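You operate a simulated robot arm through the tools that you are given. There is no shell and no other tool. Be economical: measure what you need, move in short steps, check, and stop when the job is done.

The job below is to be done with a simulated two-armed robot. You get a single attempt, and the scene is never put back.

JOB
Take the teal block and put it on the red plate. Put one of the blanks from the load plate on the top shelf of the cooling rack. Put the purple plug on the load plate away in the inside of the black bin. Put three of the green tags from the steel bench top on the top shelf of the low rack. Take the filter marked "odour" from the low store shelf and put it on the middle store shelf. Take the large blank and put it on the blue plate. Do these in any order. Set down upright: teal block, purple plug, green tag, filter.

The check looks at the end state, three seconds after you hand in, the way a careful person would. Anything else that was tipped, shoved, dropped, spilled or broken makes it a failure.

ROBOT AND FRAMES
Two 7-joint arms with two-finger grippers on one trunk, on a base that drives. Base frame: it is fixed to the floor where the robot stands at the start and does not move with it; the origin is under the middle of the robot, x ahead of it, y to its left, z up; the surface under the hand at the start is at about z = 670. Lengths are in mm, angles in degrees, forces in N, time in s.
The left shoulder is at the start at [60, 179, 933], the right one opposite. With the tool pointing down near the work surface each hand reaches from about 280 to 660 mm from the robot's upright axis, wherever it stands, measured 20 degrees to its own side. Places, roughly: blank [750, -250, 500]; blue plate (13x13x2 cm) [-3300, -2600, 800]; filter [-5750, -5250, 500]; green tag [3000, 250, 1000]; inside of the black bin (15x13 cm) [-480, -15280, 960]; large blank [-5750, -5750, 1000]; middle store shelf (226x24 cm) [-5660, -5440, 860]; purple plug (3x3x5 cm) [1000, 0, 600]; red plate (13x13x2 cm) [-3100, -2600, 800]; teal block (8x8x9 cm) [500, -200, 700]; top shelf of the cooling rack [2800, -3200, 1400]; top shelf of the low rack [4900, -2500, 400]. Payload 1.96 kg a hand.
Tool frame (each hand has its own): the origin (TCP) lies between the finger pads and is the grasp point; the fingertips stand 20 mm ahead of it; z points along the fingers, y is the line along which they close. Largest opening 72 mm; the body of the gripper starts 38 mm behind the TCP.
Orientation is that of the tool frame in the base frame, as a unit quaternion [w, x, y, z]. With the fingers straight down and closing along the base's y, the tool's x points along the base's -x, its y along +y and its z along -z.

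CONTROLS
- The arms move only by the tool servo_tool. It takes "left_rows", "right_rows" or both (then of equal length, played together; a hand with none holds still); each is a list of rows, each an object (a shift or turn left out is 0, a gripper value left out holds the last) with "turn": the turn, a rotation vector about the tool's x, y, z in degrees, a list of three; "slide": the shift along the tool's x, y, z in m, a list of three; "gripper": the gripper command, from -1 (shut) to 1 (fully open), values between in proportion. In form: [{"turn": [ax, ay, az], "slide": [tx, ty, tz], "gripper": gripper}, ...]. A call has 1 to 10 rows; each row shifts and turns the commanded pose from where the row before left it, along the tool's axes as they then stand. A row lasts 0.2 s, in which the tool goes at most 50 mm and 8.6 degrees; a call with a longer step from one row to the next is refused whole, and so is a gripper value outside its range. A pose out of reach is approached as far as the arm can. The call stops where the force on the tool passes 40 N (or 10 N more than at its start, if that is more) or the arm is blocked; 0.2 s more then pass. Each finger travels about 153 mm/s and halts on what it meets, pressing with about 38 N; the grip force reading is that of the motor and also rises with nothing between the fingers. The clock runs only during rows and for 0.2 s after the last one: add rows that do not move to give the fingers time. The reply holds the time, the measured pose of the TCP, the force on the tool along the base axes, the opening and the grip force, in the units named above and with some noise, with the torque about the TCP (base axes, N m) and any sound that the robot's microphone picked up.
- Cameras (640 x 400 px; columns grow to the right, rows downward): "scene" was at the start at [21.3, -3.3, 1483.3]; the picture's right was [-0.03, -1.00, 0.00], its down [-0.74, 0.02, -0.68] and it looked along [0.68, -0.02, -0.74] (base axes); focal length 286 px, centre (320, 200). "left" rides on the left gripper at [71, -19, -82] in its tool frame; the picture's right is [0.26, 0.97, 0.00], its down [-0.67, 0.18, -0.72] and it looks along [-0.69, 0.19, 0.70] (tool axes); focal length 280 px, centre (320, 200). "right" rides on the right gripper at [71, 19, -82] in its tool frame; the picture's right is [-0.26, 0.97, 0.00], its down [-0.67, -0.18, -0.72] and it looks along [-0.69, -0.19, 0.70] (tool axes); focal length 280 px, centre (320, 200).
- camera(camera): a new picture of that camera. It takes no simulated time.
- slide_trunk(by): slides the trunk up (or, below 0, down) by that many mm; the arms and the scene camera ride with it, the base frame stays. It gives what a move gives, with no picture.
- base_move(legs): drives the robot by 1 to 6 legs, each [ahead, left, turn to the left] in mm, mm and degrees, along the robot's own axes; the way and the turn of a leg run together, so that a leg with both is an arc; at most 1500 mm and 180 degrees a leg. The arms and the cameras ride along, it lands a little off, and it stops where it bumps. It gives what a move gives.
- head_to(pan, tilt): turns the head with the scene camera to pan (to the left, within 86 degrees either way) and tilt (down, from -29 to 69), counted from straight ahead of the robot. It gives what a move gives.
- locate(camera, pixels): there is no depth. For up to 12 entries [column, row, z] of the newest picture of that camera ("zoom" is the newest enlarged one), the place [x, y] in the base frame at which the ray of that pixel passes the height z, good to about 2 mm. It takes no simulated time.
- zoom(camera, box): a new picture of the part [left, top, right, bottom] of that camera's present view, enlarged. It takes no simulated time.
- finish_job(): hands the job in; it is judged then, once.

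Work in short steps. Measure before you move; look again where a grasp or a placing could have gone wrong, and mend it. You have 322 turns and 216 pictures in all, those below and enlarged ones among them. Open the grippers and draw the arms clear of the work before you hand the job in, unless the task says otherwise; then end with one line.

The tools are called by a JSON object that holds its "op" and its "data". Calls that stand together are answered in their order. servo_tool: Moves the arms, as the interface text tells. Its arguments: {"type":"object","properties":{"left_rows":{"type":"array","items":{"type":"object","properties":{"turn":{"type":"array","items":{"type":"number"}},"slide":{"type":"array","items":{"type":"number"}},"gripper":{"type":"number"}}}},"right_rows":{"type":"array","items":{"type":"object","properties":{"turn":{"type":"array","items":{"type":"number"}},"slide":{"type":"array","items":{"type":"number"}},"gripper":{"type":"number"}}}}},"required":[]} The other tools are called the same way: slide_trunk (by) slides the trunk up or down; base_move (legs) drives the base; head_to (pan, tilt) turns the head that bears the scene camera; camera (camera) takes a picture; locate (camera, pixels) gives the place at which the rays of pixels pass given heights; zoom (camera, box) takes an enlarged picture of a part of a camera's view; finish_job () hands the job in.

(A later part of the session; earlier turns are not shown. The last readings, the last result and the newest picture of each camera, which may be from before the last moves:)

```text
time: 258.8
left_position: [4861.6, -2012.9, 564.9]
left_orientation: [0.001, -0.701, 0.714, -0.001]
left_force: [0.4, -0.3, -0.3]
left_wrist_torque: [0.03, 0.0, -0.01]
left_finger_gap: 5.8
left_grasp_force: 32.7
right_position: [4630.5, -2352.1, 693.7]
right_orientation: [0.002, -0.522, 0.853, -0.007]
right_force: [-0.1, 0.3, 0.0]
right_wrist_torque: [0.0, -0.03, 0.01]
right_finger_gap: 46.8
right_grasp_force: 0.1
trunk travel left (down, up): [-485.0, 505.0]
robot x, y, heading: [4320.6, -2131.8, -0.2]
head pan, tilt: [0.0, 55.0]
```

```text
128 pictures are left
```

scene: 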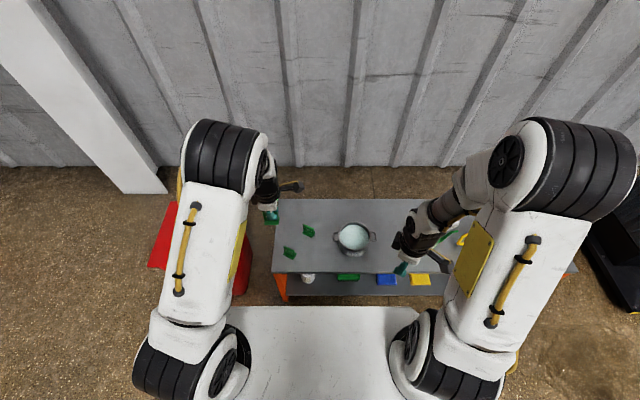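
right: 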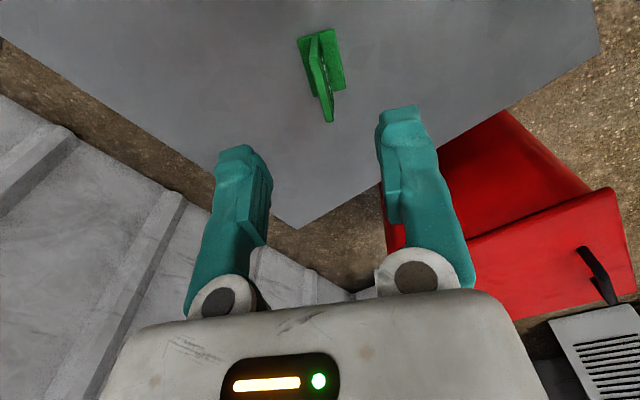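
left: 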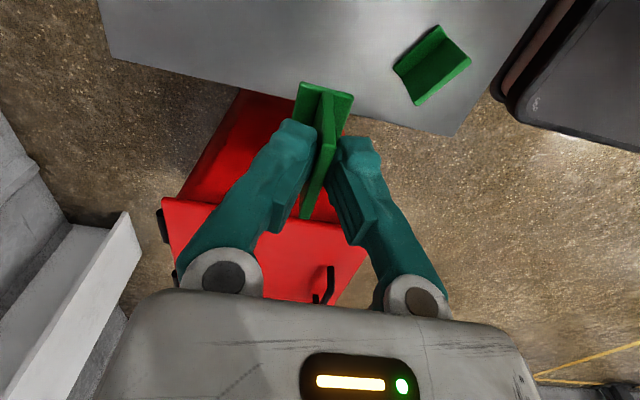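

{"op": "servo_tool", "data": {"left_rows": [{"slide": [0, 0, 0.04]}, {"slide": [0, 0, 0.04]}, {"slide": [0, 0, 0.022]}, {"slide": [0, 0, 0.004]}, {"slide": [0, 0, 0.004]}, {"slide": [0, 0, 0.003]}, {}]}}

{"op": "camera", "data": {"camera": "left"}}

{"op": "zoom", "data": {"camera": "scene", "box": [250, 180, 390, 280]}}

```text
time: 260.4
left_position: [4860.7, -2011.6, 454.4]
left_orientation: [0.003, -0.701, 0.713, 0.0]
left_force: [0.1, 2.5, 20.6]
left_wrist_torque: [0.14, 0.0, -0.01]
left_finger_gap: 5.9
left_grasp_force: 33.0
right_position: [4629.1, -2352.0, 694.3]
right_orientation: [0.003, -0.521, 0.853, -0.008]
right_force: [0.3, -0.3, -0.4]
right_wrist_torque: [0.02, 0.0, 0.0]
right_finger_gap: 46.9
right_grasp_force: 0.0
trunk travel left (down, up): [-485.0, 505.0]
robot x, y, heading: [4322.6, -2132.0, -0.2]
head pan, tilt: [0.0, 55.0]
```

```text
127 pictures are left
```

left: 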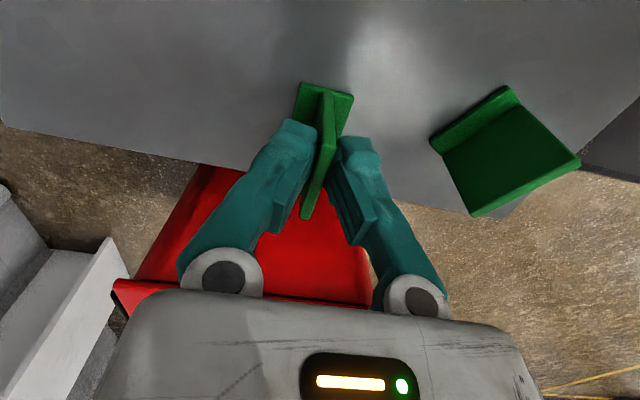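

```text
4.00 times, centred on (320, 230) of scene
```

zoom: 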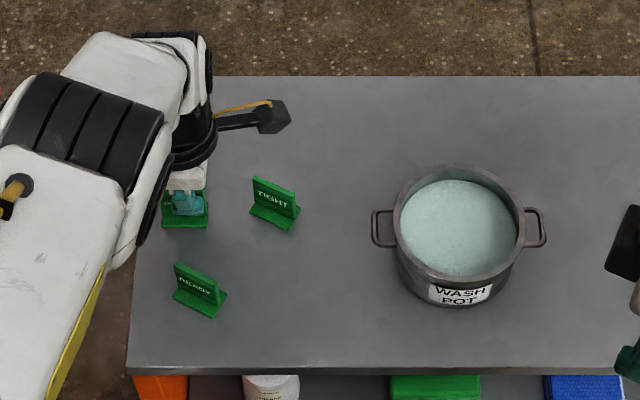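

Both earlier tags stand. Release this one and retreat upward.

{"op": "servo_tool", "data": {"left_rows": [{"slide": [0, 0, -0.001]}, {"gripper": -0.6}, {"gripper": -0.2}, {"gripper": 0.2}, {}, {"slide": [0, 0, -0.03]}, {"slide": [0, 0, -0.04]}, {"slide": [0, 0, -0.04]}]}}

{"op": "slide_trunk", "data": {"by": 300}}

{"op": "base_move", "data": {"legs": [[-400, 0, 0]]}}

{"op": "zoom", "data": {"camera": "scene", "box": [220, 100, 420, 225]}}

```text
time: 262.2
left_position: [4858.4, -2011.0, 565.4]
left_orientation: [0.001, -0.7, 0.714, 0.0]
left_force: [0.2, 0.5, -0.7]
left_wrist_torque: [0.01, -0.04, -0.02]
left_finger_gap: 43.4
left_grasp_force: 0.1
right_position: [4629.0, -2351.8, 693.4]
right_orientation: [0.002, -0.521, 0.853, -0.008]
right_force: [0.8, -0.4, -1.2]
right_wrist_torque: [0.0, 0.01, -0.02]
right_finger_gap: 46.7
right_grasp_force: 0.1
trunk travel left (down, up): [-485.0, 505.0]
robot x, y, heading: [4322.1, -2132.9, -0.1]
head pan, tilt: [0.0, 55.0]
```

```text
time: 265.2
left_position: [4860.3, -2010.1, 863.3]
left_orientation: [0.0, -0.701, 0.713, 0.0]
left_force: [-0.2, 0.2, -0.3]
left_wrist_torque: [-0.02, 0.01, -0.01]
left_finger_gap: 43.0
left_grasp_force: 0.1
right_position: [4629.5, -2351.5, 993.8]
right_orientation: [0.003, -0.522, 0.853, -0.007]
right_force: [-0.1, 0.5, -0.4]
right_wrist_torque: [0.0, -0.01, 0.03]
right_finger_gap: 46.9
right_grasp_force: 0.0
trunk travel left (down, up): [-785.0, 205.0]
robot x, y, heading: [4323.0, -2129.3, -0.1]
head pan, tilt: [0.0, 55.0]
```

```text
time: 267.7
left_position: [4469.0, -2009.1, 864.0]
left_orientation: [-0.001, -0.7, 0.714, 0.0]
left_force: [-0.5, 0.4, 0.2]
left_wrist_torque: [-0.01, 0.0, 0.02]
left_finger_gap: 43.3
left_grasp_force: 0.0
right_position: [4239.2, -2351.4, 993.7]
right_orientation: [0.003, -0.522, 0.853, -0.008]
right_force: [0.9, 0.2, 0.7]
right_wrist_torque: [0.0, -0.01, -0.01]
right_finger_gap: 46.9
right_grasp_force: 0.0
trunk travel left (down, up): [-785.0, 205.0]
robot x, y, heading: [3929.6, -2133.3, 0.2]
head pan, tilt: [0.0, 55.0]
```

```text
3.20 times, centred on (320, 162) of scene
```

zoom: 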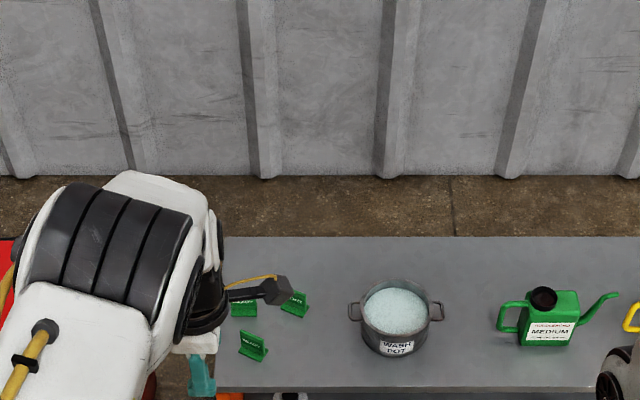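

All three tags stand on the rack. I un-rotate both tools to neutral.

{"op": "servo_tool", "data": {"left_rows": [{"turn": [0, 0, 8.55]}, {"turn": [0, 0, 8.55]}, {"turn": [0, 0, 8.55]}, {"turn": [0, 0, 8.55]}, {"turn": [0, 0, 8.55]}, {"turn": [0, 0, 8.55]}, {"turn": [0, 0, 8.55]}, {"turn": [0, 0, 8.55]}, {"turn": [0, 0, 8.55]}, {"turn": [0, 0, 8.55], "gripper": 1}], "right_rows": [{"turn": [0, 0, 6.2]}, {"turn": [0, 0, 6.2]}, {"turn": [0, 0, 6.2]}, {"turn": [0, 0, 6.2]}, {"turn": [0, 0, 6.2]}, {"turn": [0, 0, 6.2]}, {"turn": [0, 0, 6.2]}, {"turn": [0, 0, 6.2]}, {"turn": [0, 0, 6.2]}, {"turn": [0, 0, 6.2], "gripper": 1}]}}

{"op": "servo_tool", "data": {"left_rows": [{"slide": [0.04, 0.025, 0]}, {"slide": [0.04, 0.025, 0]}, {"slide": [0.04, 0.025, 0]}, {"slide": [0.04, 0.025, 0]}, {"slide": [0.04, 0.025, 0]}, {"slide": [0.04, 0.025, 0]}, {"slide": [0, 0.04, 0]}, {"slide": [0, 0.03, 0]}]}}

```text
time: 269.9
left_position: [4469.6, -2011.0, 863.7]
left_orientation: [0.001, -0.027, 1.0, 0.0]
left_force: [0.1, -0.2, -0.2]
left_wrist_torque: [-0.01, -0.03, -0.07]
left_finger_gap: 71.9
left_grasp_force: 0.1
right_position: [4239.4, -2351.2, 994.0]
right_orientation: [0.006, -0.007, 1.0, -0.005]
right_force: [-0.1, 0.1, 0.6]
right_wrist_torque: [0.04, -0.02, -0.01]
right_finger_gap: 72.1
right_grasp_force: 0.0
trunk travel left (down, up): [-785.0, 205.0]
robot x, y, heading: [3929.9, -2133.3, 0.1]
head pan, tilt: [0.0, 55.0]
```

```text
time: 271.7
left_position: [4215.0, -1806.1, 863.1]
left_orientation: [0.001, -0.029, 1.0, 0.0]
left_force: [0.3, 0.0, -0.2]
left_wrist_torque: [0.02, 0.02, 0.0]
left_finger_gap: 72.1
left_grasp_force: 0.1
right_position: [4239.6, -2351.5, 993.9]
right_orientation: [0.007, -0.008, 1.0, -0.007]
right_force: [-0.1, -0.3, 0.0]
right_wrist_torque: [0.01, -0.03, -0.01]
right_finger_gap: 72.2
right_grasp_force: 0.1
trunk travel left (down, up): [-785.0, 205.0]
robot x, y, heading: [3929.7, -2131.9, 0.1]
head pan, tilt: [0.0, 55.0]
```

{"op": "servo_tool", "data": {"right_rows": [{"turn": [-0.8, 0.75, 0]}]}}

{"op": "base_move", "data": {"legs": [[0, 900, 0], [-1500, 0, 0], [-500, 0, 0], [0, 0, 180], [0, -1330, 0]]}}

{"op": "head_to", "data": {"pan": 0, "tilt": 50}}

{"op": "camera", "data": {"camera": "scene"}}

```text
time: 272.1
left_position: [4213.8, -1804.2, 862.7]
left_orientation: [0.0, -0.029, 1.0, 0.0]
left_force: [0.5, 0.4, -0.2]
left_wrist_torque: [0.03, -0.01, 0.0]
left_finger_gap: 71.8
left_grasp_force: 0.1
right_position: [4239.4, -2351.3, 994.1]
right_orientation: [-0.002, -0.008, 1.0, 0.001]
right_force: [-0.6, 0.4, 0.0]
right_wrist_torque: [-0.01, 0.02, 0.02]
right_finger_gap: 71.8
right_grasp_force: 0.0
trunk travel left (down, up): [-785.0, 205.0]
robot x, y, heading: [3929.7, -2132.4, -0.2]
head pan, tilt: [0.0, 55.0]
```

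```text
time: 299.9
left_position: [1718.9, -176.8, 864.0]
left_orientation: [0.0, 1.0, 0.004, -0.001]
left_force: [0.8, -0.2, -0.5]
left_wrist_torque: [0.0, 0.01, 0.02]
left_finger_gap: 71.7
left_grasp_force: 0.1
right_position: [1723.5, 369.6, 993.9]
right_orientation: [0.002, 1.0, -0.018, 0.0]
right_force: [0.8, 0.4, 0.1]
right_wrist_torque: [0.04, 0.0, -0.01]
right_finger_gap: 72.3
right_grasp_force: 0.0
trunk travel left (down, up): [-785.0, 205.0]
robot x, y, heading: [2019.2, 134.5, 177.1]
head pan, tilt: [0.0, 55.0]
```

```text
time: 300.5
left_position: [1719.8, -176.4, 863.0]
left_orientation: [0.0, 1.0, 0.004, 0.0]
left_force: [0.1, 0.2, 0.2]
left_wrist_torque: [-0.01, -0.02, -0.01]
left_finger_gap: 72.1
left_grasp_force: 0.0
right_position: [1721.8, 369.7, 994.9]
right_orientation: [0.002, 1.0, -0.017, 0.001]
right_force: [0.3, -0.9, 1.3]
right_wrist_torque: [0.01, 0.02, -0.05]
right_finger_gap: 72.0
right_grasp_force: 0.1
trunk travel left (down, up): [-785.0, 205.0]
robot x, y, heading: [2018.5, 135.0, 177.2]
head pan, tilt: [0.0, 50.0]
```

```text
124 pictures are left
```

scene: 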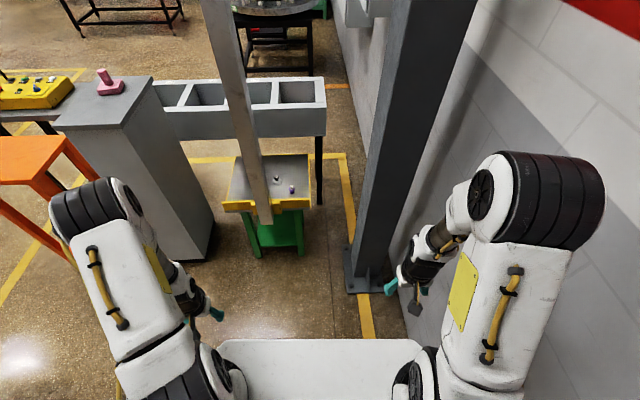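

Bring the right hand inward to pass the column, then approach.

{"op": "servo_tool", "data": {"right_rows": [{"slide": [0, 0.04, 0]}, {"slide": [0, 0.04, 0]}, {"slide": [0, 0.04, 0]}]}}

{"op": "base_move", "data": {"legs": [[0, 105, 2.8], [300, 0, 0]]}}

{"op": "camera", "data": {"camera": "scene"}}

```text
time: 301.3
left_position: [1719.3, -177.7, 863.5]
left_orientation: [0.0, 1.0, 0.004, -0.001]
left_force: [-0.3, 0.4, -0.1]
left_wrist_torque: [-0.02, 0.0, -0.03]
left_finger_gap: 72.1
left_grasp_force: 0.1
right_position: [1719.6, 249.4, 994.4]
right_orientation: [0.0, 1.0, -0.019, 0.001]
right_force: [0.5, -0.5, -0.9]
right_wrist_torque: [0.02, -0.01, -0.01]
right_finger_gap: 71.9
right_grasp_force: 0.0
trunk travel left (down, up): [-785.0, 205.0]
robot x, y, heading: [2013.4, 139.4, 176.9]
head pan, tilt: [0.0, 50.0]
```

```text
time: 304.1
left_position: [1436.9, -295.3, 862.7]
left_orientation: [0.0, 1.0, 0.029, -0.001]
left_force: [-0.8, 0.3, -0.2]
left_wrist_torque: [0.02, 0.02, 0.01]
left_finger_gap: 71.8
left_grasp_force: 0.2
right_position: [1415.9, 131.4, 993.6]
right_orientation: [0.002, 1.0, 0.007, 0.0]
right_force: [-0.6, -0.1, -0.4]
right_wrist_torque: [0.05, 0.01, 0.01]
right_finger_gap: 72.2
right_grasp_force: 0.0
trunk travel left (down, up): [-785.0, 205.0]
robot x, y, heading: [1720.6, 30.3, 179.7]
head pan, tilt: [0.0, 50.0]
```

```text
123 pictures are left
```

scene: 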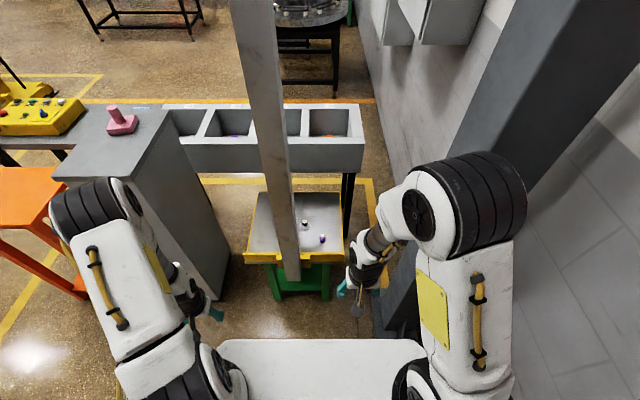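

{"op": "base_move", "data": {"legs": [[165, 0, 0]]}}

{"op": "slide_trunk", "data": {"by": -200}}

{"op": "camera", "data": {"camera": "right"}}

{"op": "zoom", "data": {"camera": "scene", "box": [220, 170, 420, 310]}}

```text
time: 305.6
left_position: [1271.5, -296.7, 864.5]
left_orientation: [0.0, 1.0, 0.031, 0.0]
left_force: [0.2, 0.8, -0.2]
left_wrist_torque: [0.0, -0.03, -0.01]
left_finger_gap: 72.1
left_grasp_force: 0.0
right_position: [1250.4, 129.9, 994.0]
right_orientation: [0.002, 1.0, 0.007, 0.0]
right_force: [0.0, 0.4, -0.6]
right_wrist_torque: [-0.02, 0.03, -0.01]
right_finger_gap: 71.8
right_grasp_force: 0.0
trunk travel left (down, up): [-785.0, 205.0]
robot x, y, heading: [1552.1, 35.5, 179.8]
head pan, tilt: [0.0, 50.0]
```

```text
time: 307.8
left_position: [1271.7, -296.0, 663.1]
left_orientation: [0.001, 1.0, 0.029, -0.001]
left_force: [-0.4, -0.3, -0.5]
left_wrist_torque: [0.02, -0.01, 0.02]
left_finger_gap: 71.8
left_grasp_force: 0.0
right_position: [1250.8, 130.4, 793.5]
right_orientation: [0.002, 1.0, 0.008, 0.001]
right_force: [0.2, 0.4, 0.6]
right_wrist_torque: [-0.01, 0.01, 0.01]
right_finger_gap: 72.0
right_grasp_force: 0.1
trunk travel left (down, up): [-585.0, 405.0]
robot x, y, heading: [1554.4, 29.6, 179.7]
head pan, tilt: [0.0, 50.0]
```

```text
122 pictures are left
```

right: 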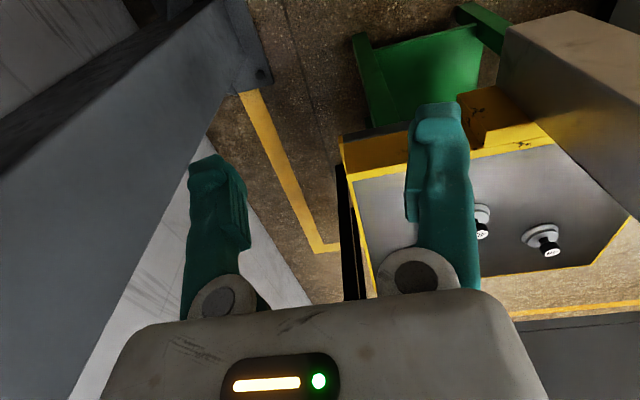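

```text
2.86 times, centred on (320, 240) of scene
```

zoom: 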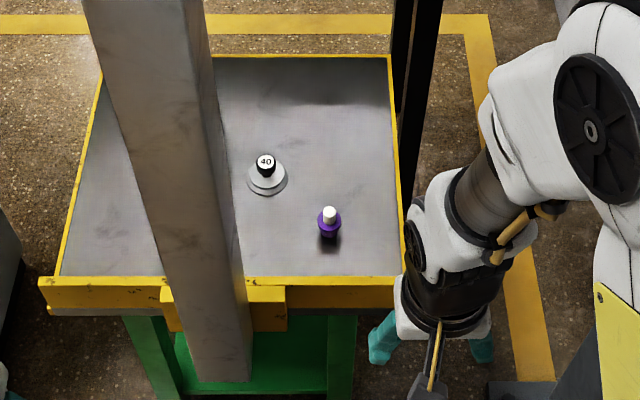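

{"op": "locate", "data": {"camera": "zoom", "pixels": [[329, 210, 627], [329, 210, 615], [328, 236, 577], [312, 222, 600], [342, 222, 600]]}}

{"op": "servo_tool", "data": {"right_rows": [{"slide": [-0.04, 0.018, 0]}, {"slide": [-0.04, 0.018, 0]}, {"slide": [-0.04, 0.018, 0]}, {"slide": [-0.04, 0.016, 0.01]}, {"slide": [-0.035, 0.01, 0.03]}, {}]}}

{"op": "camera", "data": {"camera": "right"}}

```text
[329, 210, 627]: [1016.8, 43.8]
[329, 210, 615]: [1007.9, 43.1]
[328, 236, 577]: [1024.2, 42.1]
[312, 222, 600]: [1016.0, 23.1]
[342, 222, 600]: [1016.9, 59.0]
```

```text
time: 309.1
left_position: [1271.9, -296.2, 663.5]
left_orientation: [0.0, 1.0, 0.03, -0.001]
left_force: [0.2, 0.9, 0.6]
left_wrist_torque: [0.0, 0.02, -0.02]
left_finger_gap: 71.9
left_grasp_force: 0.0
right_position: [1058.6, 47.6, 754.2]
right_orientation: [0.002, 1.0, 0.008, 0.001]
right_force: [0.0, -0.8, -1.1]
right_wrist_torque: [0.02, 0.04, 0.01]
right_finger_gap: 72.2
right_grasp_force: 0.1
trunk travel left (down, up): [-585.0, 405.0]
robot x, y, heading: [1554.5, 33.0, 180.0]
head pan, tilt: [0.0, 50.0]
```

```text
120 pictures are left
```

right: 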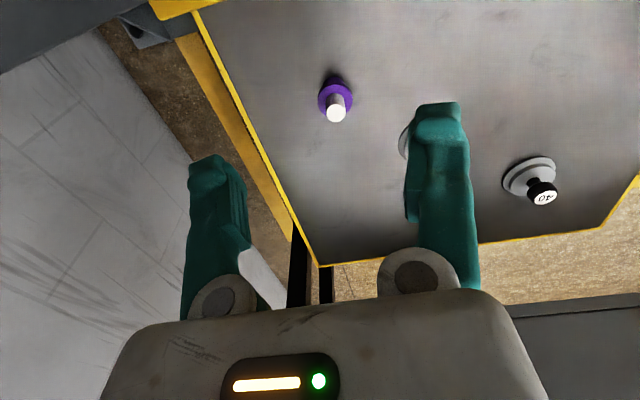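

{"op": "locate", "data": {"camera": "right", "pixels": [[337, 113, 627], [337, 113, 615], [337, 99, 605], [337, 99, 595]]}}

{"op": "zoom", "data": {"camera": "right", "box": [290, 60, 390, 140]}}

```text
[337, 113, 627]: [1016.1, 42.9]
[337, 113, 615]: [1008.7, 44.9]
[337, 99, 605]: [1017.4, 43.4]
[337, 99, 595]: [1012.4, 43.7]
```

```text
5.00 times, centred on (340, 100) of right
```

zoom: 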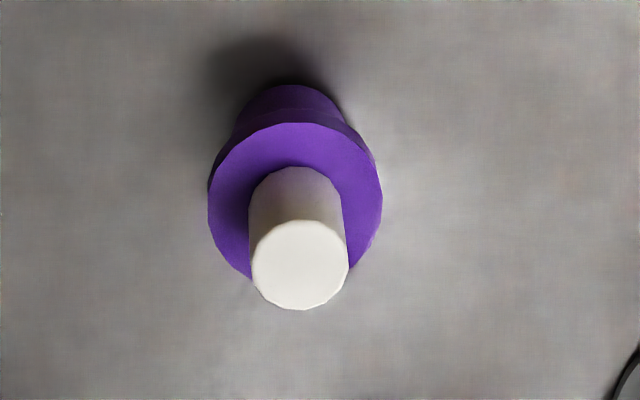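

Plug at (1017,43.5), white knob top z≈627, flange ≈605. Descend with a check above.

{"op": "servo_tool", "data": {"right_rows": [{"slide": [-0.0316, 0.004, 0.03]}, {"slide": [-0.01, 0, 0.035]}, {"slide": [0, 0, 0.02]}, {}]}}

{"op": "zoom", "data": {"camera": "right", "box": [200, 20, 440, 220]}}

```text
time: 310.1
left_position: [1272.2, -296.3, 663.7]
left_orientation: [0.0, 1.0, 0.03, -0.001]
left_force: [-0.9, -0.3, 0.1]
left_wrist_torque: [0.01, -0.01, 0.01]
left_finger_gap: 71.9
left_grasp_force: 0.1
right_position: [1015.1, 43.4, 667.9]
right_orientation: [0.002, 1.0, 0.007, 0.001]
right_force: [-0.1, 0.5, -0.8]
right_wrist_torque: [-0.03, -0.02, -0.03]
right_finger_gap: 72.2
right_grasp_force: 0.1
trunk travel left (down, up): [-585.0, 405.0]
robot x, y, heading: [1555.1, 30.6, 179.7]
head pan, tilt: [0.0, 50.0]
```

```text
2.00 times, centred on (320, 120) of right
```

zoom: 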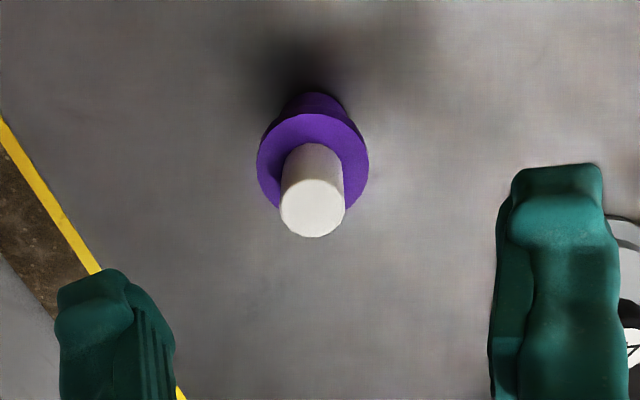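

{"op": "locate", "data": {"camera": "zoom", "pixels": [[312, 208, 627], [312, 165, 605]]}}

{"op": "servo_tool", "data": {"right_rows": [{"slide": [0.001, 0, 0.02]}, {"slide": [0, 0, 0.02]}, {"gripper": -1}, {}, {}, {}]}}

{"op": "zoom", "data": {"camera": "right", "box": [200, 20, 440, 220]}}

```text
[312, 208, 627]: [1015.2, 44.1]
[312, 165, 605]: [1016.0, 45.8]
```

```text
time: 311.6
left_position: [1271.9, -296.1, 663.4]
left_orientation: [0.0, 1.0, 0.03, 0.0]
left_force: [-0.5, 0.0, 0.1]
left_wrist_torque: [0.0, 0.02, -0.01]
left_finger_gap: 72.0
left_grasp_force: 0.0
right_position: [1015.0, 43.8, 628.6]
right_orientation: [0.001, 1.0, 0.008, 0.0]
right_force: [-2.2, -0.2, 9.4]
right_wrist_torque: [-0.03, 0.13, 0.06]
right_finger_gap: 12.1
right_grasp_force: 37.9
trunk travel left (down, up): [-585.0, 405.0]
robot x, y, heading: [1558.1, 32.3, 179.9]
head pan, tilt: [0.0, 50.0]
```

```text
2.00 times, centred on (320, 120) of right
```

zoom: 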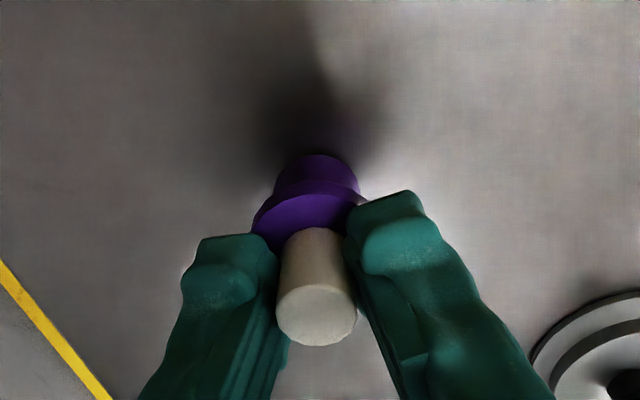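

Gripped. Lift and check.

{"op": "servo_tool", "data": {"right_rows": [{"slide": [0, 0, -0.03]}, {"slide": [0, 0, -0.04]}, {"slide": [0, 0, -0.04]}, {}]}}

{"op": "zoom", "data": {"camera": "right", "box": [200, 20, 440, 220]}}

```text
time: 312.6
left_position: [1271.5, -296.5, 663.0]
left_orientation: [0.0, 1.0, 0.03, 0.0]
left_force: [0.2, 0.1, 0.5]
left_wrist_torque: [0.01, -0.02, 0.04]
left_finger_gap: 72.1
left_grasp_force: 0.0
right_position: [1015.5, 43.4, 738.3]
right_orientation: [0.002, 1.0, 0.008, 0.001]
right_force: [0.1, -0.2, -0.3]
right_wrist_torque: [-0.04, 0.01, 0.03]
right_finger_gap: 11.9
right_grasp_force: 37.9
trunk travel left (down, up): [-585.0, 405.0]
robot x, y, heading: [1557.3, 33.7, 179.8]
head pan, tilt: [0.0, 50.0]
```

```text
2.00 times, centred on (320, 120) of right
```

zoom: 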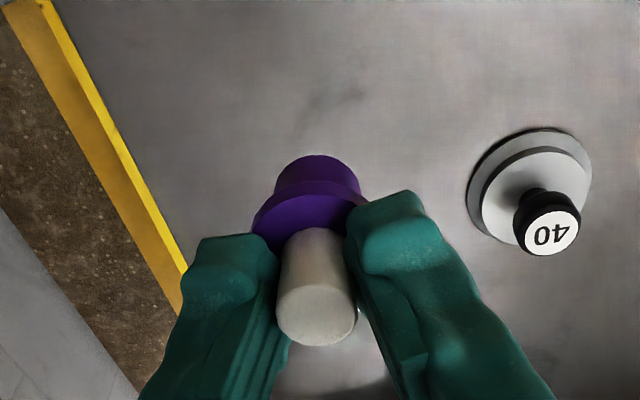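

{"op": "servo_tool", "data": {"right_rows": [{"slide": [0.038, -0.017, -0.01]}, {"slide": [0.038, -0.017, -0.01]}, {"slide": [0.038, -0.017, -0.01]}, {"slide": [0.038, -0.017, -0.01]}, {"slide": [0.038, -0.017, -0.01]}]}}

{"op": "base_move", "data": {"legs": [[-450, 0, 0], [0, 1000, 0], [0, 0, 180], [0, -1150, 0]]}}

{"op": "slide_trunk", "data": {"by": 300}}

```text
time: 313.8
left_position: [1273.0, -295.5, 663.4]
left_orientation: [0.001, 1.0, 0.029, -0.001]
left_force: [-0.7, 0.1, 0.0]
left_wrist_torque: [0.03, 0.02, -0.02]
left_finger_gap: 72.0
left_grasp_force: 0.0
right_position: [1203.9, 130.5, 788.3]
right_orientation: [0.002, 1.0, 0.007, 0.0]
right_force: [-0.8, 0.3, 0.5]
right_wrist_torque: [0.0, 0.05, 0.03]
right_finger_gap: 11.9
right_grasp_force: 38.2
trunk travel left (down, up): [-585.0, 405.0]
robot x, y, heading: [1551.3, 33.4, 179.8]
head pan, tilt: [0.0, 50.0]
```

```text
time: 334.0
left_position: [2263.9, -1799.5, 661.9]
left_orientation: [0.0, -0.014, 1.0, 0.001]
left_force: [-0.2, -0.3, -0.2]
left_wrist_torque: [0.03, -0.04, -0.01]
left_finger_gap: 72.2
left_grasp_force: 0.0
right_position: [2318.7, -2228.1, 788.2]
right_orientation: [-0.001, 0.006, 1.0, 0.002]
right_force: [-0.7, 0.0, -0.9]
right_wrist_torque: [0.02, 0.04, -0.01]
right_finger_gap: 13.0
right_grasp_force: 37.7
trunk travel left (down, up): [-585.0, 405.0]
robot x, y, heading: [1969.8, -2118.9, -1.9]
head pan, tilt: [0.0, 50.0]
```

```text
time: 337.0
left_position: [2263.3, -1799.6, 962.9]
left_orientation: [-0.001, -0.015, 1.0, 0.0]
left_force: [-0.4, -0.9, 0.0]
left_wrist_torque: [0.0, -0.02, 0.0]
left_finger_gap: 72.0
left_grasp_force: 0.1
right_position: [2318.7, -2227.9, 1088.7]
right_orientation: [-0.001, 0.007, 1.0, 0.002]
right_force: [0.8, -0.6, 1.0]
right_wrist_torque: [0.01, -0.01, 0.0]
right_finger_gap: 13.1
right_grasp_force: 38.0
trunk travel left (down, up): [-885.0, 105.0]
robot x, y, heading: [1972.4, -2117.4, -2.1]
head pan, tilt: [0.0, 50.0]
```

{"op": "zoom", "data": {"camera": "right", "box": [200, 20, 440, 220]}}

{"op": "base_move", "data": {"legs": [[0, 0, 2], [-1500, 0, 0], [-630, 0, 0]]}}

```text
2.00 times, centred on (320, 120) of right
```

zoom: 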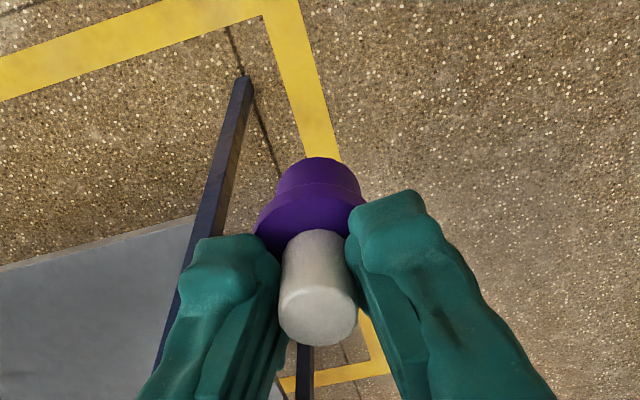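

```text
time: 347.9
left_position: [123.9, -1795.8, 962.7]
left_orientation: [0.001, -0.027, 1.0, 0.0]
left_force: [0.0, -0.3, -0.5]
left_wrist_torque: [0.01, 0.04, 0.0]
left_finger_gap: 72.0
left_grasp_force: 0.0
right_position: [191.5, -2223.3, 1087.9]
right_orientation: [0.0, -0.006, 1.0, 0.002]
right_force: [-0.1, -0.3, 1.1]
right_wrist_torque: [0.04, 0.01, 0.05]
right_finger_gap: 12.8
right_grasp_force: 37.9
trunk travel left (down, up): [-885.0, 105.0]
robot x, y, heading: [-160.1, -2120.3, -0.3]
head pan, tilt: [0.0, 50.0]
```

{"op": "base_move", "data": {"legs": [[0, 1500, 0], [0, 290, 0.3], [160, 0, 0]]}}

{"op": "camera", "data": {"camera": "scene"}}

```text
time: 358.1
left_position: [295.6, 6.6, 963.4]
left_orientation: [0.001, -0.027, 1.0, 0.001]
left_force: [0.0, 0.1, 0.1]
left_wrist_torque: [0.02, -0.01, 0.01]
left_finger_gap: 71.9
left_grasp_force: 0.0
right_position: [362.9, -420.7, 1087.7]
right_orientation: [0.001, -0.007, 1.0, 0.002]
right_force: [-0.5, -1.3, -0.4]
right_wrist_torque: [0.01, -0.02, -0.06]
right_finger_gap: 12.8
right_grasp_force: 38.2
trunk travel left (down, up): [-885.0, 105.0]
robot x, y, heading: [11.2, -318.7, -0.6]
head pan, tilt: [0.0, 50.0]
```

```text
114 pictures are left
```

scene: 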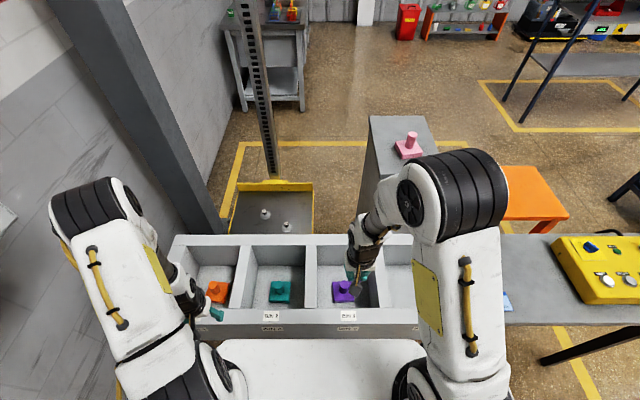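

Bring the left hand above the teal block, then lower the trunk.

{"op": "servo_tool", "data": {"left_rows": [{"slide": [-0.031, -0.0285, 0]}, {"slide": [-0.031, -0.0285, 0]}, {"slide": [-0.031, -0.0285, 0]}, {"slide": [-0.031, -0.0285, 0]}, {"slide": [-0.031, -0.0285, 0]}, {"slide": [-0.031, -0.0285, 0]}]}}

{"op": "slide_trunk", "data": {"by": -130}}

{"op": "camera", "data": {"camera": "left"}}

```text
time: 359.5
left_position: [493.5, -155.6, 965.2]
left_orientation: [-0.001, -0.029, 1.0, 0.002]
left_force: [0.5, -0.1, -0.4]
left_wrist_torque: [0.03, 0.06, 0.0]
left_finger_gap: 71.7
left_grasp_force: 0.0
right_position: [366.1, -421.4, 1086.9]
right_orientation: [-0.001, -0.007, 1.0, 0.002]
right_force: [-0.3, 0.0, -0.9]
right_wrist_torque: [0.02, 0.03, -0.02]
right_finger_gap: 13.0
right_grasp_force: 37.8
trunk travel left (down, up): [-885.0, 105.0]
robot x, y, heading: [11.3, -324.4, -0.5]
head pan, tilt: [0.0, 50.0]
```

```text
time: 361.0
left_position: [490.8, -154.0, 834.4]
left_orientation: [0.001, -0.027, 1.0, 0.001]
left_force: [-0.4, -0.3, 0.7]
left_wrist_torque: [0.01, 0.02, 0.0]
left_finger_gap: 72.1
left_grasp_force: 0.1
right_position: [363.9, -420.0, 957.7]
right_orientation: [-0.001, -0.006, 1.0, 0.002]
right_force: [-0.2, -0.6, 0.1]
right_wrist_torque: [0.0, -0.01, -0.04]
right_finger_gap: 12.8
right_grasp_force: 37.9
trunk travel left (down, up): [-755.0, 235.0]
robot x, y, heading: [10.6, -319.4, -0.5]
head pan, tilt: [0.0, 50.0]
```

```text
113 pictures are left
```

left: 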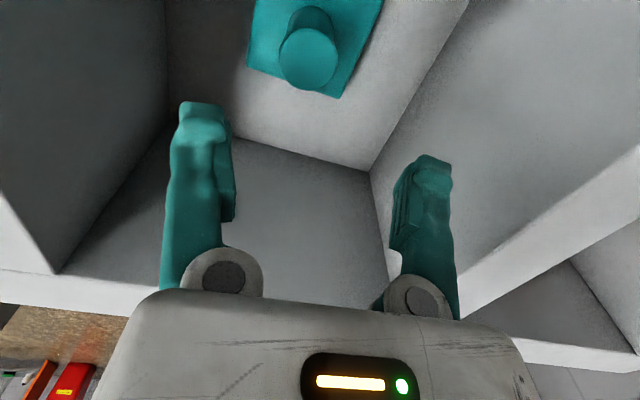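

{"op": "locate", "data": {"camera": "left", "pixels": [[309, 60, 760], [309, 60, 750], [309, 60, 740], [247, 63, 690], [337, 98, 690]]}}

{"op": "zoom", "data": {"camera": "scene", "box": [200, 230, 360, 330]}}

```text
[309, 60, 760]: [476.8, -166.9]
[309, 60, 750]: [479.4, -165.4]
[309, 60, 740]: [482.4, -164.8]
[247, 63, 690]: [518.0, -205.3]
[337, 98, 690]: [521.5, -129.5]
```

```text
4.00 times, centred on (280, 280) of scene
```

zoom: 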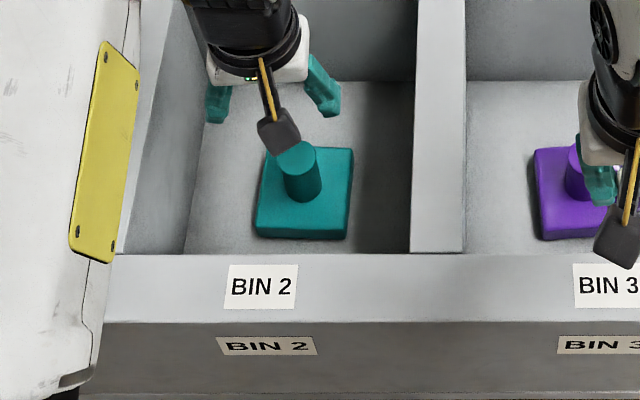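

{"op": "servo_tool", "data": {"left_rows": [{"slide": [0.0117, -0.0119, 0.02]}, {"slide": [0, 0, 0.03]}, {}]}}

{"op": "camera", "data": {"camera": "left"}}

{"op": "zoom", "data": {"camera": "scene", "box": [200, 230, 360, 330]}}

```text
time: 361.8
left_position: [482.5, -166.9, 784.5]
left_orientation: [0.0, -0.027, 1.0, 0.0]
left_force: [-0.1, 0.1, 0.5]
left_wrist_torque: [0.0, 0.02, 0.01]
left_finger_gap: 72.0
left_grasp_force: 0.1
right_position: [363.7, -419.7, 958.2]
right_orientation: [-0.001, -0.008, 1.0, 0.002]
right_force: [-0.6, 0.2, 0.6]
right_wrist_torque: [0.03, 0.02, 0.0]
right_finger_gap: 12.6
right_grasp_force: 38.2
trunk travel left (down, up): [-755.0, 235.0]
robot x, y, heading: [9.2, -319.2, -0.3]
head pan, tilt: [0.0, 50.0]
```

```text
111 pictures are left
```

left: 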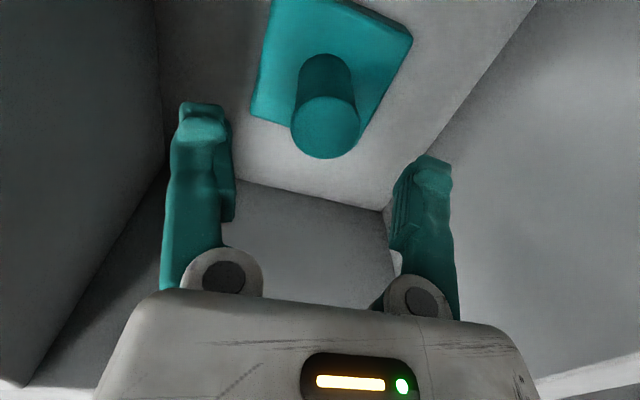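

```text
4.00 times, centred on (280, 280) of scene
```

zoom: 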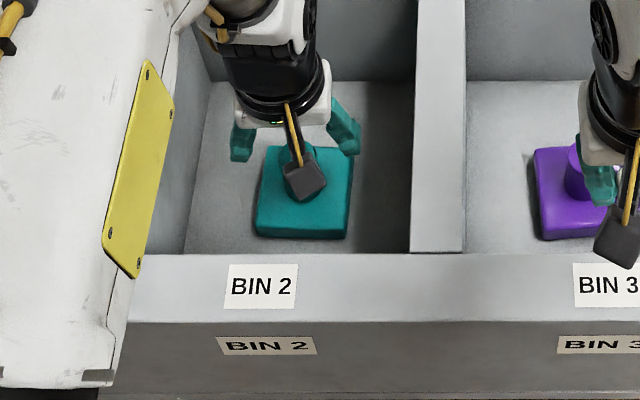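

{"op": "locate", "data": {"camera": "left", "pixels": [[327, 127, 760], [327, 127, 750], [325, 70, 695]]}}

{"op": "servo_tool", "data": {"left_rows": [{"slide": [0, 0, 0.025]}, {"slide": [0, 0, 0.024]}, {}]}}

{"op": "camera", "data": {"camera": "left"}}

```text
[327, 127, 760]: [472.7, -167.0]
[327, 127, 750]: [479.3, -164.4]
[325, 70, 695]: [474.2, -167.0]
```

```text
time: 362.6
left_position: [482.1, -167.4, 735.8]
left_orientation: [0.0, -0.029, 1.0, 0.0]
left_force: [-0.2, 1.2, 0.1]
left_wrist_torque: [0.0, 0.01, 0.03]
left_finger_gap: 71.9
left_grasp_force: 0.0
right_position: [364.9, -419.8, 959.0]
right_orientation: [-0.001, -0.007, 1.0, 0.001]
right_force: [0.0, -0.1, -0.1]
right_wrist_torque: [-0.02, -0.01, 0.02]
right_finger_gap: 12.6
right_grasp_force: 38.1
trunk travel left (down, up): [-755.0, 235.0]
robot x, y, heading: [12.5, -318.5, -0.3]
head pan, tilt: [0.0, 50.0]
```

```text
109 pictures are left
```

left: 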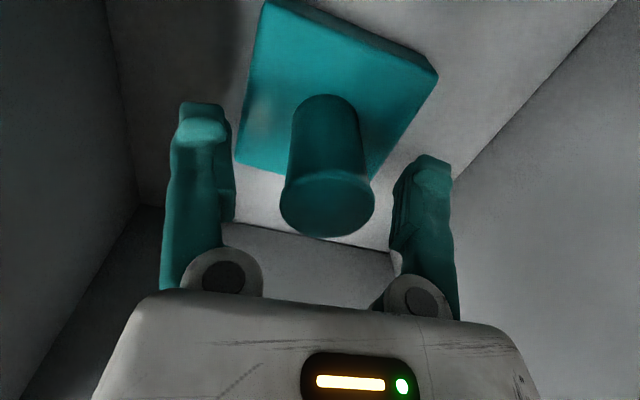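

{"op": "servo_tool", "data": {"left_rows": [{"slide": [0.004, 0, 0.009]}, {"gripper": -1}, {}, {}, {}]}}

{"op": "camera", "data": {"camera": "left"}}

```text
time: 363.8
left_position: [478.3, -167.6, 726.9]
left_orientation: [0.0, -0.028, 1.0, 0.0]
left_force: [-0.4, 4.0, -0.3]
left_wrist_torque: [0.08, -0.12, 0.04]
left_finger_gap: 31.7
left_grasp_force: 38.6
right_position: [365.3, -420.4, 958.1]
right_orientation: [-0.001, -0.007, 1.0, 0.002]
right_force: [0.4, 0.4, 0.1]
right_wrist_torque: [0.01, 0.0, 0.0]
right_finger_gap: 13.0
right_grasp_force: 38.6
trunk travel left (down, up): [-755.0, 235.0]
robot x, y, heading: [13.8, -319.9, -0.0]
head pan, tilt: [0.0, 50.0]
```

```text
108 pictures are left
```

left: 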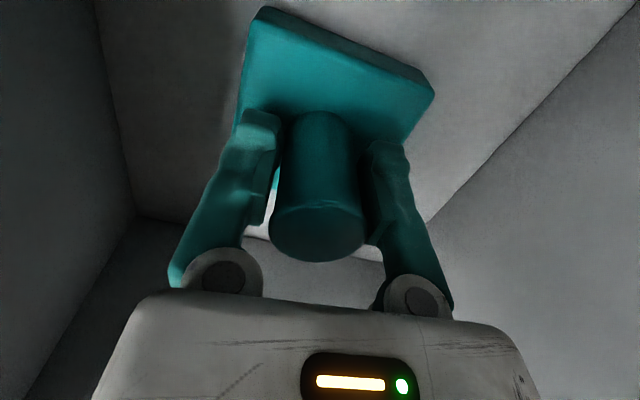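

{"op": "servo_tool", "data": {"left_rows": [{"slide": [0, 0, -0.025]}, {"slide": [0, 0, -0.035]}, {"slide": [0, 0, -0.035]}, {"slide": [0, 0, -0.035]}, {"slide": [0, 0, -0.035]}, {"slide": [0, 0, -0.035]}, {}]}}

{"op": "camera", "data": {"camera": "left"}}

```text
time: 365.4
left_position: [477.7, -166.5, 925.2]
left_orientation: [-0.001, -0.027, 1.0, 0.0]
left_force: [0.3, 0.0, -10.6]
left_wrist_torque: [0.03, 0.02, 0.0]
left_finger_gap: 31.9
left_grasp_force: 37.8
right_position: [365.0, -419.4, 957.2]
right_orientation: [-0.002, -0.007, 1.0, 0.002]
right_force: [0.5, 0.2, 0.1]
right_wrist_torque: [0.04, 0.04, -0.01]
right_finger_gap: 13.0
right_grasp_force: 38.1
trunk travel left (down, up): [-755.0, 235.0]
robot x, y, heading: [11.7, -320.4, -0.2]
head pan, tilt: [0.0, 50.0]
```

```text
107 pictures are left
```

left: 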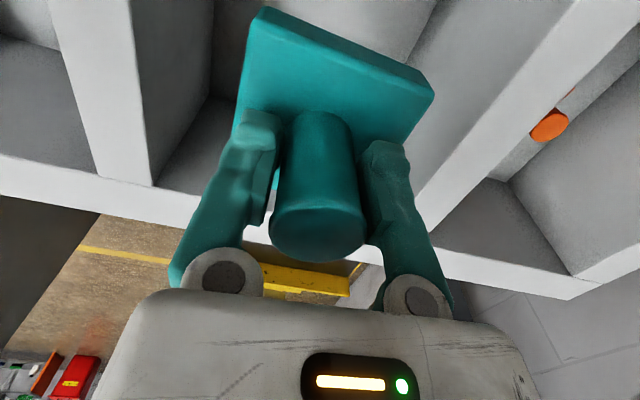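

Teal lifted. Back off, turn around and look toward the plates.

{"op": "base_move", "data": {"legs": [[-400, 0, 0], [0, 0, 180]]}}

{"op": "head_to", "data": {"pan": 30, "tilt": 20}}

{"op": "camera", "data": {"camera": "scene"}}

```text
time: 375.1
left_position: [-858.7, -434.2, 925.2]
left_orientation: [0.0, 1.0, -0.012, 0.0]
left_force: [0.1, 0.4, -11.0]
left_wrist_torque: [-0.03, -0.08, 0.01]
left_finger_gap: 31.8
left_grasp_force: 37.6
right_position: [-726.2, -191.3, 958.3]
right_orientation: [0.002, 0.999, -0.035, 0.002]
right_force: [-0.1, 0.1, 0.2]
right_wrist_torque: [-0.05, -0.02, -0.02]
right_finger_gap: 12.8
right_grasp_force: 38.1
trunk travel left (down, up): [-755.0, 235.0]
robot x, y, heading: [-382.0, -320.0, 175.2]
head pan, tilt: [0.0, 50.0]
```

```text
time: 376.0
left_position: [-858.9, -433.5, 926.2]
left_orientation: [0.0, 1.0, -0.013, -0.001]
left_force: [0.1, 0.5, -10.7]
left_wrist_torque: [-0.05, -0.07, -0.01]
left_finger_gap: 31.7
left_grasp_force: 37.7
right_position: [-726.6, -192.4, 957.9]
right_orientation: [0.001, 0.999, -0.035, 0.001]
right_force: [0.1, 0.4, -0.7]
right_wrist_torque: [0.0, 0.0, 0.0]
right_finger_gap: 13.1
right_grasp_force: 37.9
trunk travel left (down, up): [-755.0, 235.0]
robot x, y, heading: [-383.2, -315.9, 175.0]
head pan, tilt: [30.0, 20.0]
```

```text
106 pictures are left
```

scene: 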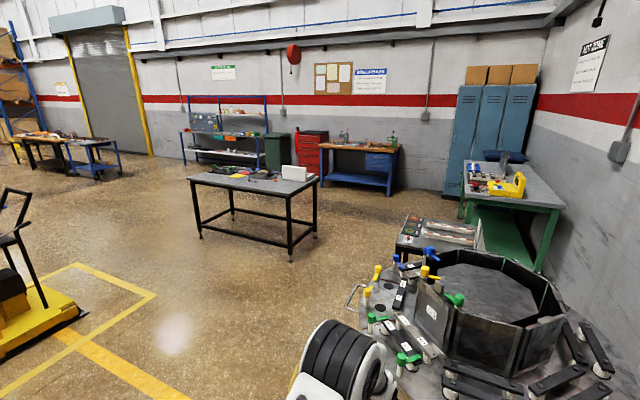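

{"op": "locate", "data": {"camera": "scene", "pixels": [[291, 262, 0], [200, 238, 0], [314, 237, 0], [234, 219, 0], [188, 177, 790], [287, 196, 790], [318, 178, 790], [80, 318, 0], [420, 240, 0], [300, 390, 800]]}}

{"op": "zoom", "data": {"camera": "scene", "box": [170, 80, 340, 210]}}

```text
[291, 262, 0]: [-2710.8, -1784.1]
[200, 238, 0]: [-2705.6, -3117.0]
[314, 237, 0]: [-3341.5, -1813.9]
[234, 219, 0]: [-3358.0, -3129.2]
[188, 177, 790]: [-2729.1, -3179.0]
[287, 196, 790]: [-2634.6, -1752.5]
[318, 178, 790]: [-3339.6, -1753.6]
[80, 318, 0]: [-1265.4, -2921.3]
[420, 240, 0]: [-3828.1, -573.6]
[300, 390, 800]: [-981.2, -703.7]
```

```text
3.08 times, centred on (255, 145) of scene
```

zoom: 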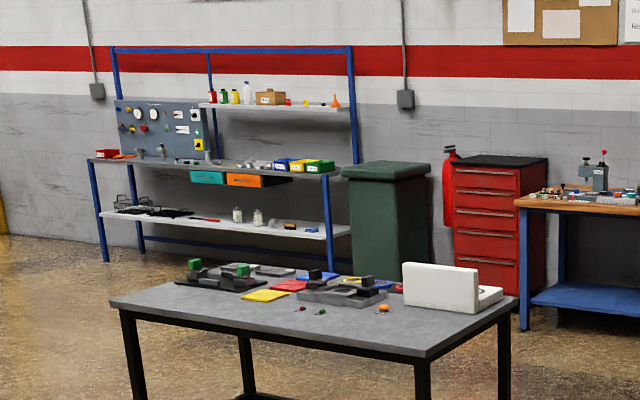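

Table with plates spans x −3390…−2660, y −3180…−1750. I go along y≈−1250 around to its far side.

{"op": "base_move", "data": {"legs": [[0, 930, 5], [1500, 0, 0], [1500, 0, 0], [680, 0, 0], [0, 0, 180]]}}

{"op": "head_to", "data": {"pan": -40, "tilt": 25}}

{"op": "camera", "data": {"camera": "scene"}}

```text
time: 405.8
left_position: [-3667.6, -1095.9, 925.2]
left_orientation: [-0.001, -0.025, 1.0, 0.0]
left_force: [-0.9, 0.9, -10.8]
left_wrist_torque: [0.0, 0.07, 0.03]
left_finger_gap: 31.7
left_grasp_force: 37.9
right_position: [-3781.4, -1345.5, 957.7]
right_orientation: [-0.002, -0.003, 1.0, 0.002]
right_force: [-0.2, 0.3, -0.1]
right_wrist_torque: [0.01, 0.02, 0.02]
right_finger_gap: 12.7
right_grasp_force: 38.1
trunk travel left (down, up): [-755.0, 235.0]
robot x, y, heading: [-4132.5, -1244.7, -0.8]
head pan, tilt: [30.0, 20.0]
```

```text
time: 407.2
left_position: [-3667.1, -1095.3, 925.4]
left_orientation: [0.001, -0.025, 1.0, 0.0]
left_force: [-0.2, 0.0, -9.9]
left_wrist_torque: [0.04, 0.04, 0.0]
left_finger_gap: 31.5
left_grasp_force: 37.9
right_position: [-3781.9, -1347.6, 957.8]
right_orientation: [-0.001, -0.002, 1.0, 0.002]
right_force: [0.2, 0.1, 0.1]
right_wrist_torque: [-0.02, 0.0, 0.02]
right_finger_gap: 12.6
right_grasp_force: 38.1
trunk travel left (down, up): [-755.0, 235.0]
robot x, y, heading: [-4135.7, -1244.4, -0.6]
head pan, tilt: [-40.0, 25.0]
```

```text
104 pictures are left
```

scene: 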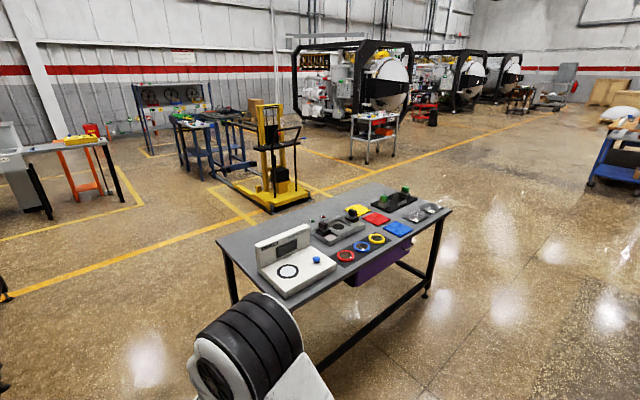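

{"op": "base_move", "data": {"legs": [[0, -1380, 0.6]]}}

{"op": "head_to", "data": {"pan": 0, "tilt": 35}}

{"op": "camera", "data": {"camera": "scene"}}

```text
time: 414.1
left_position: [-3685.4, -2484.2, 926.2]
left_orientation: [0.0, -0.022, 1.0, 0.0]
left_force: [0.1, -0.4, -11.6]
left_wrist_torque: [-0.02, 0.12, 0.02]
left_finger_gap: 31.8
left_grasp_force: 38.0
right_position: [-3801.1, -2736.5, 958.0]
right_orientation: [-0.002, -0.002, 1.0, 0.002]
right_force: [0.5, 0.5, 0.9]
right_wrist_torque: [-0.01, -0.01, -0.01]
right_finger_gap: 12.7
right_grasp_force: 38.0
trunk travel left (down, up): [-755.0, 235.0]
robot x, y, heading: [-4148.9, -2634.6, -1.0]
head pan, tilt: [-40.0, 25.0]
```

```text
time: 415.2
left_position: [-3686.5, -2485.0, 925.6]
left_orientation: [-0.001, -0.023, 1.0, -0.001]
left_force: [0.5, -1.0, -9.9]
left_wrist_torque: [0.0, 0.05, 0.0]
left_finger_gap: 31.6
left_grasp_force: 38.0
right_position: [-3800.9, -2735.5, 957.4]
right_orientation: [-0.002, -0.002, 1.0, 0.002]
right_force: [-0.2, -1.3, 0.2]
right_wrist_torque: [-0.03, 0.01, -0.01]
right_finger_gap: 12.8
right_grasp_force: 37.8
trunk travel left (down, up): [-755.0, 235.0]
robot x, y, heading: [-4151.7, -2632.7, -1.0]
head pan, tilt: [0.0, 35.0]
```

```text
103 pictures are left
```

scene: 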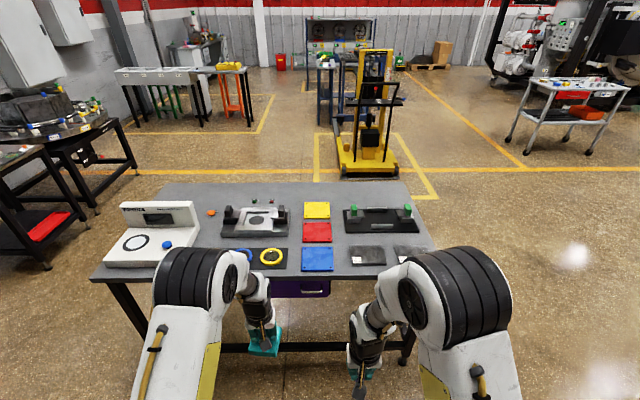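

{"op": "zoom", "data": {"camera": "scene", "box": [190, 190, 440, 310]}}

{"op": "locate", "data": {"camera": "scene", "pixels": [[317, 232, 815], [303, 222, 815], [331, 242, 815], [317, 260, 815], [302, 248, 815], [332, 271, 815], [317, 282, 795], [240, 222, 830], [380, 216, 830]]}}

```text
2.56 times, centred on (315, 250) of scene
```

zoom: 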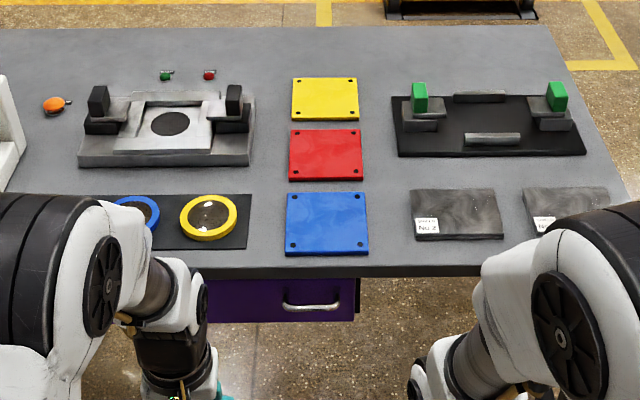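

```text
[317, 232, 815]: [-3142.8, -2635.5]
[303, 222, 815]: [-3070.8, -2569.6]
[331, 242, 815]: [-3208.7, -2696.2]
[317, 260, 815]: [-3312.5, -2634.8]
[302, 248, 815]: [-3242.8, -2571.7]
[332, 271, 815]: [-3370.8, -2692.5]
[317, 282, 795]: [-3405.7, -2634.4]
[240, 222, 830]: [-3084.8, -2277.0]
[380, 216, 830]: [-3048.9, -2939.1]
```

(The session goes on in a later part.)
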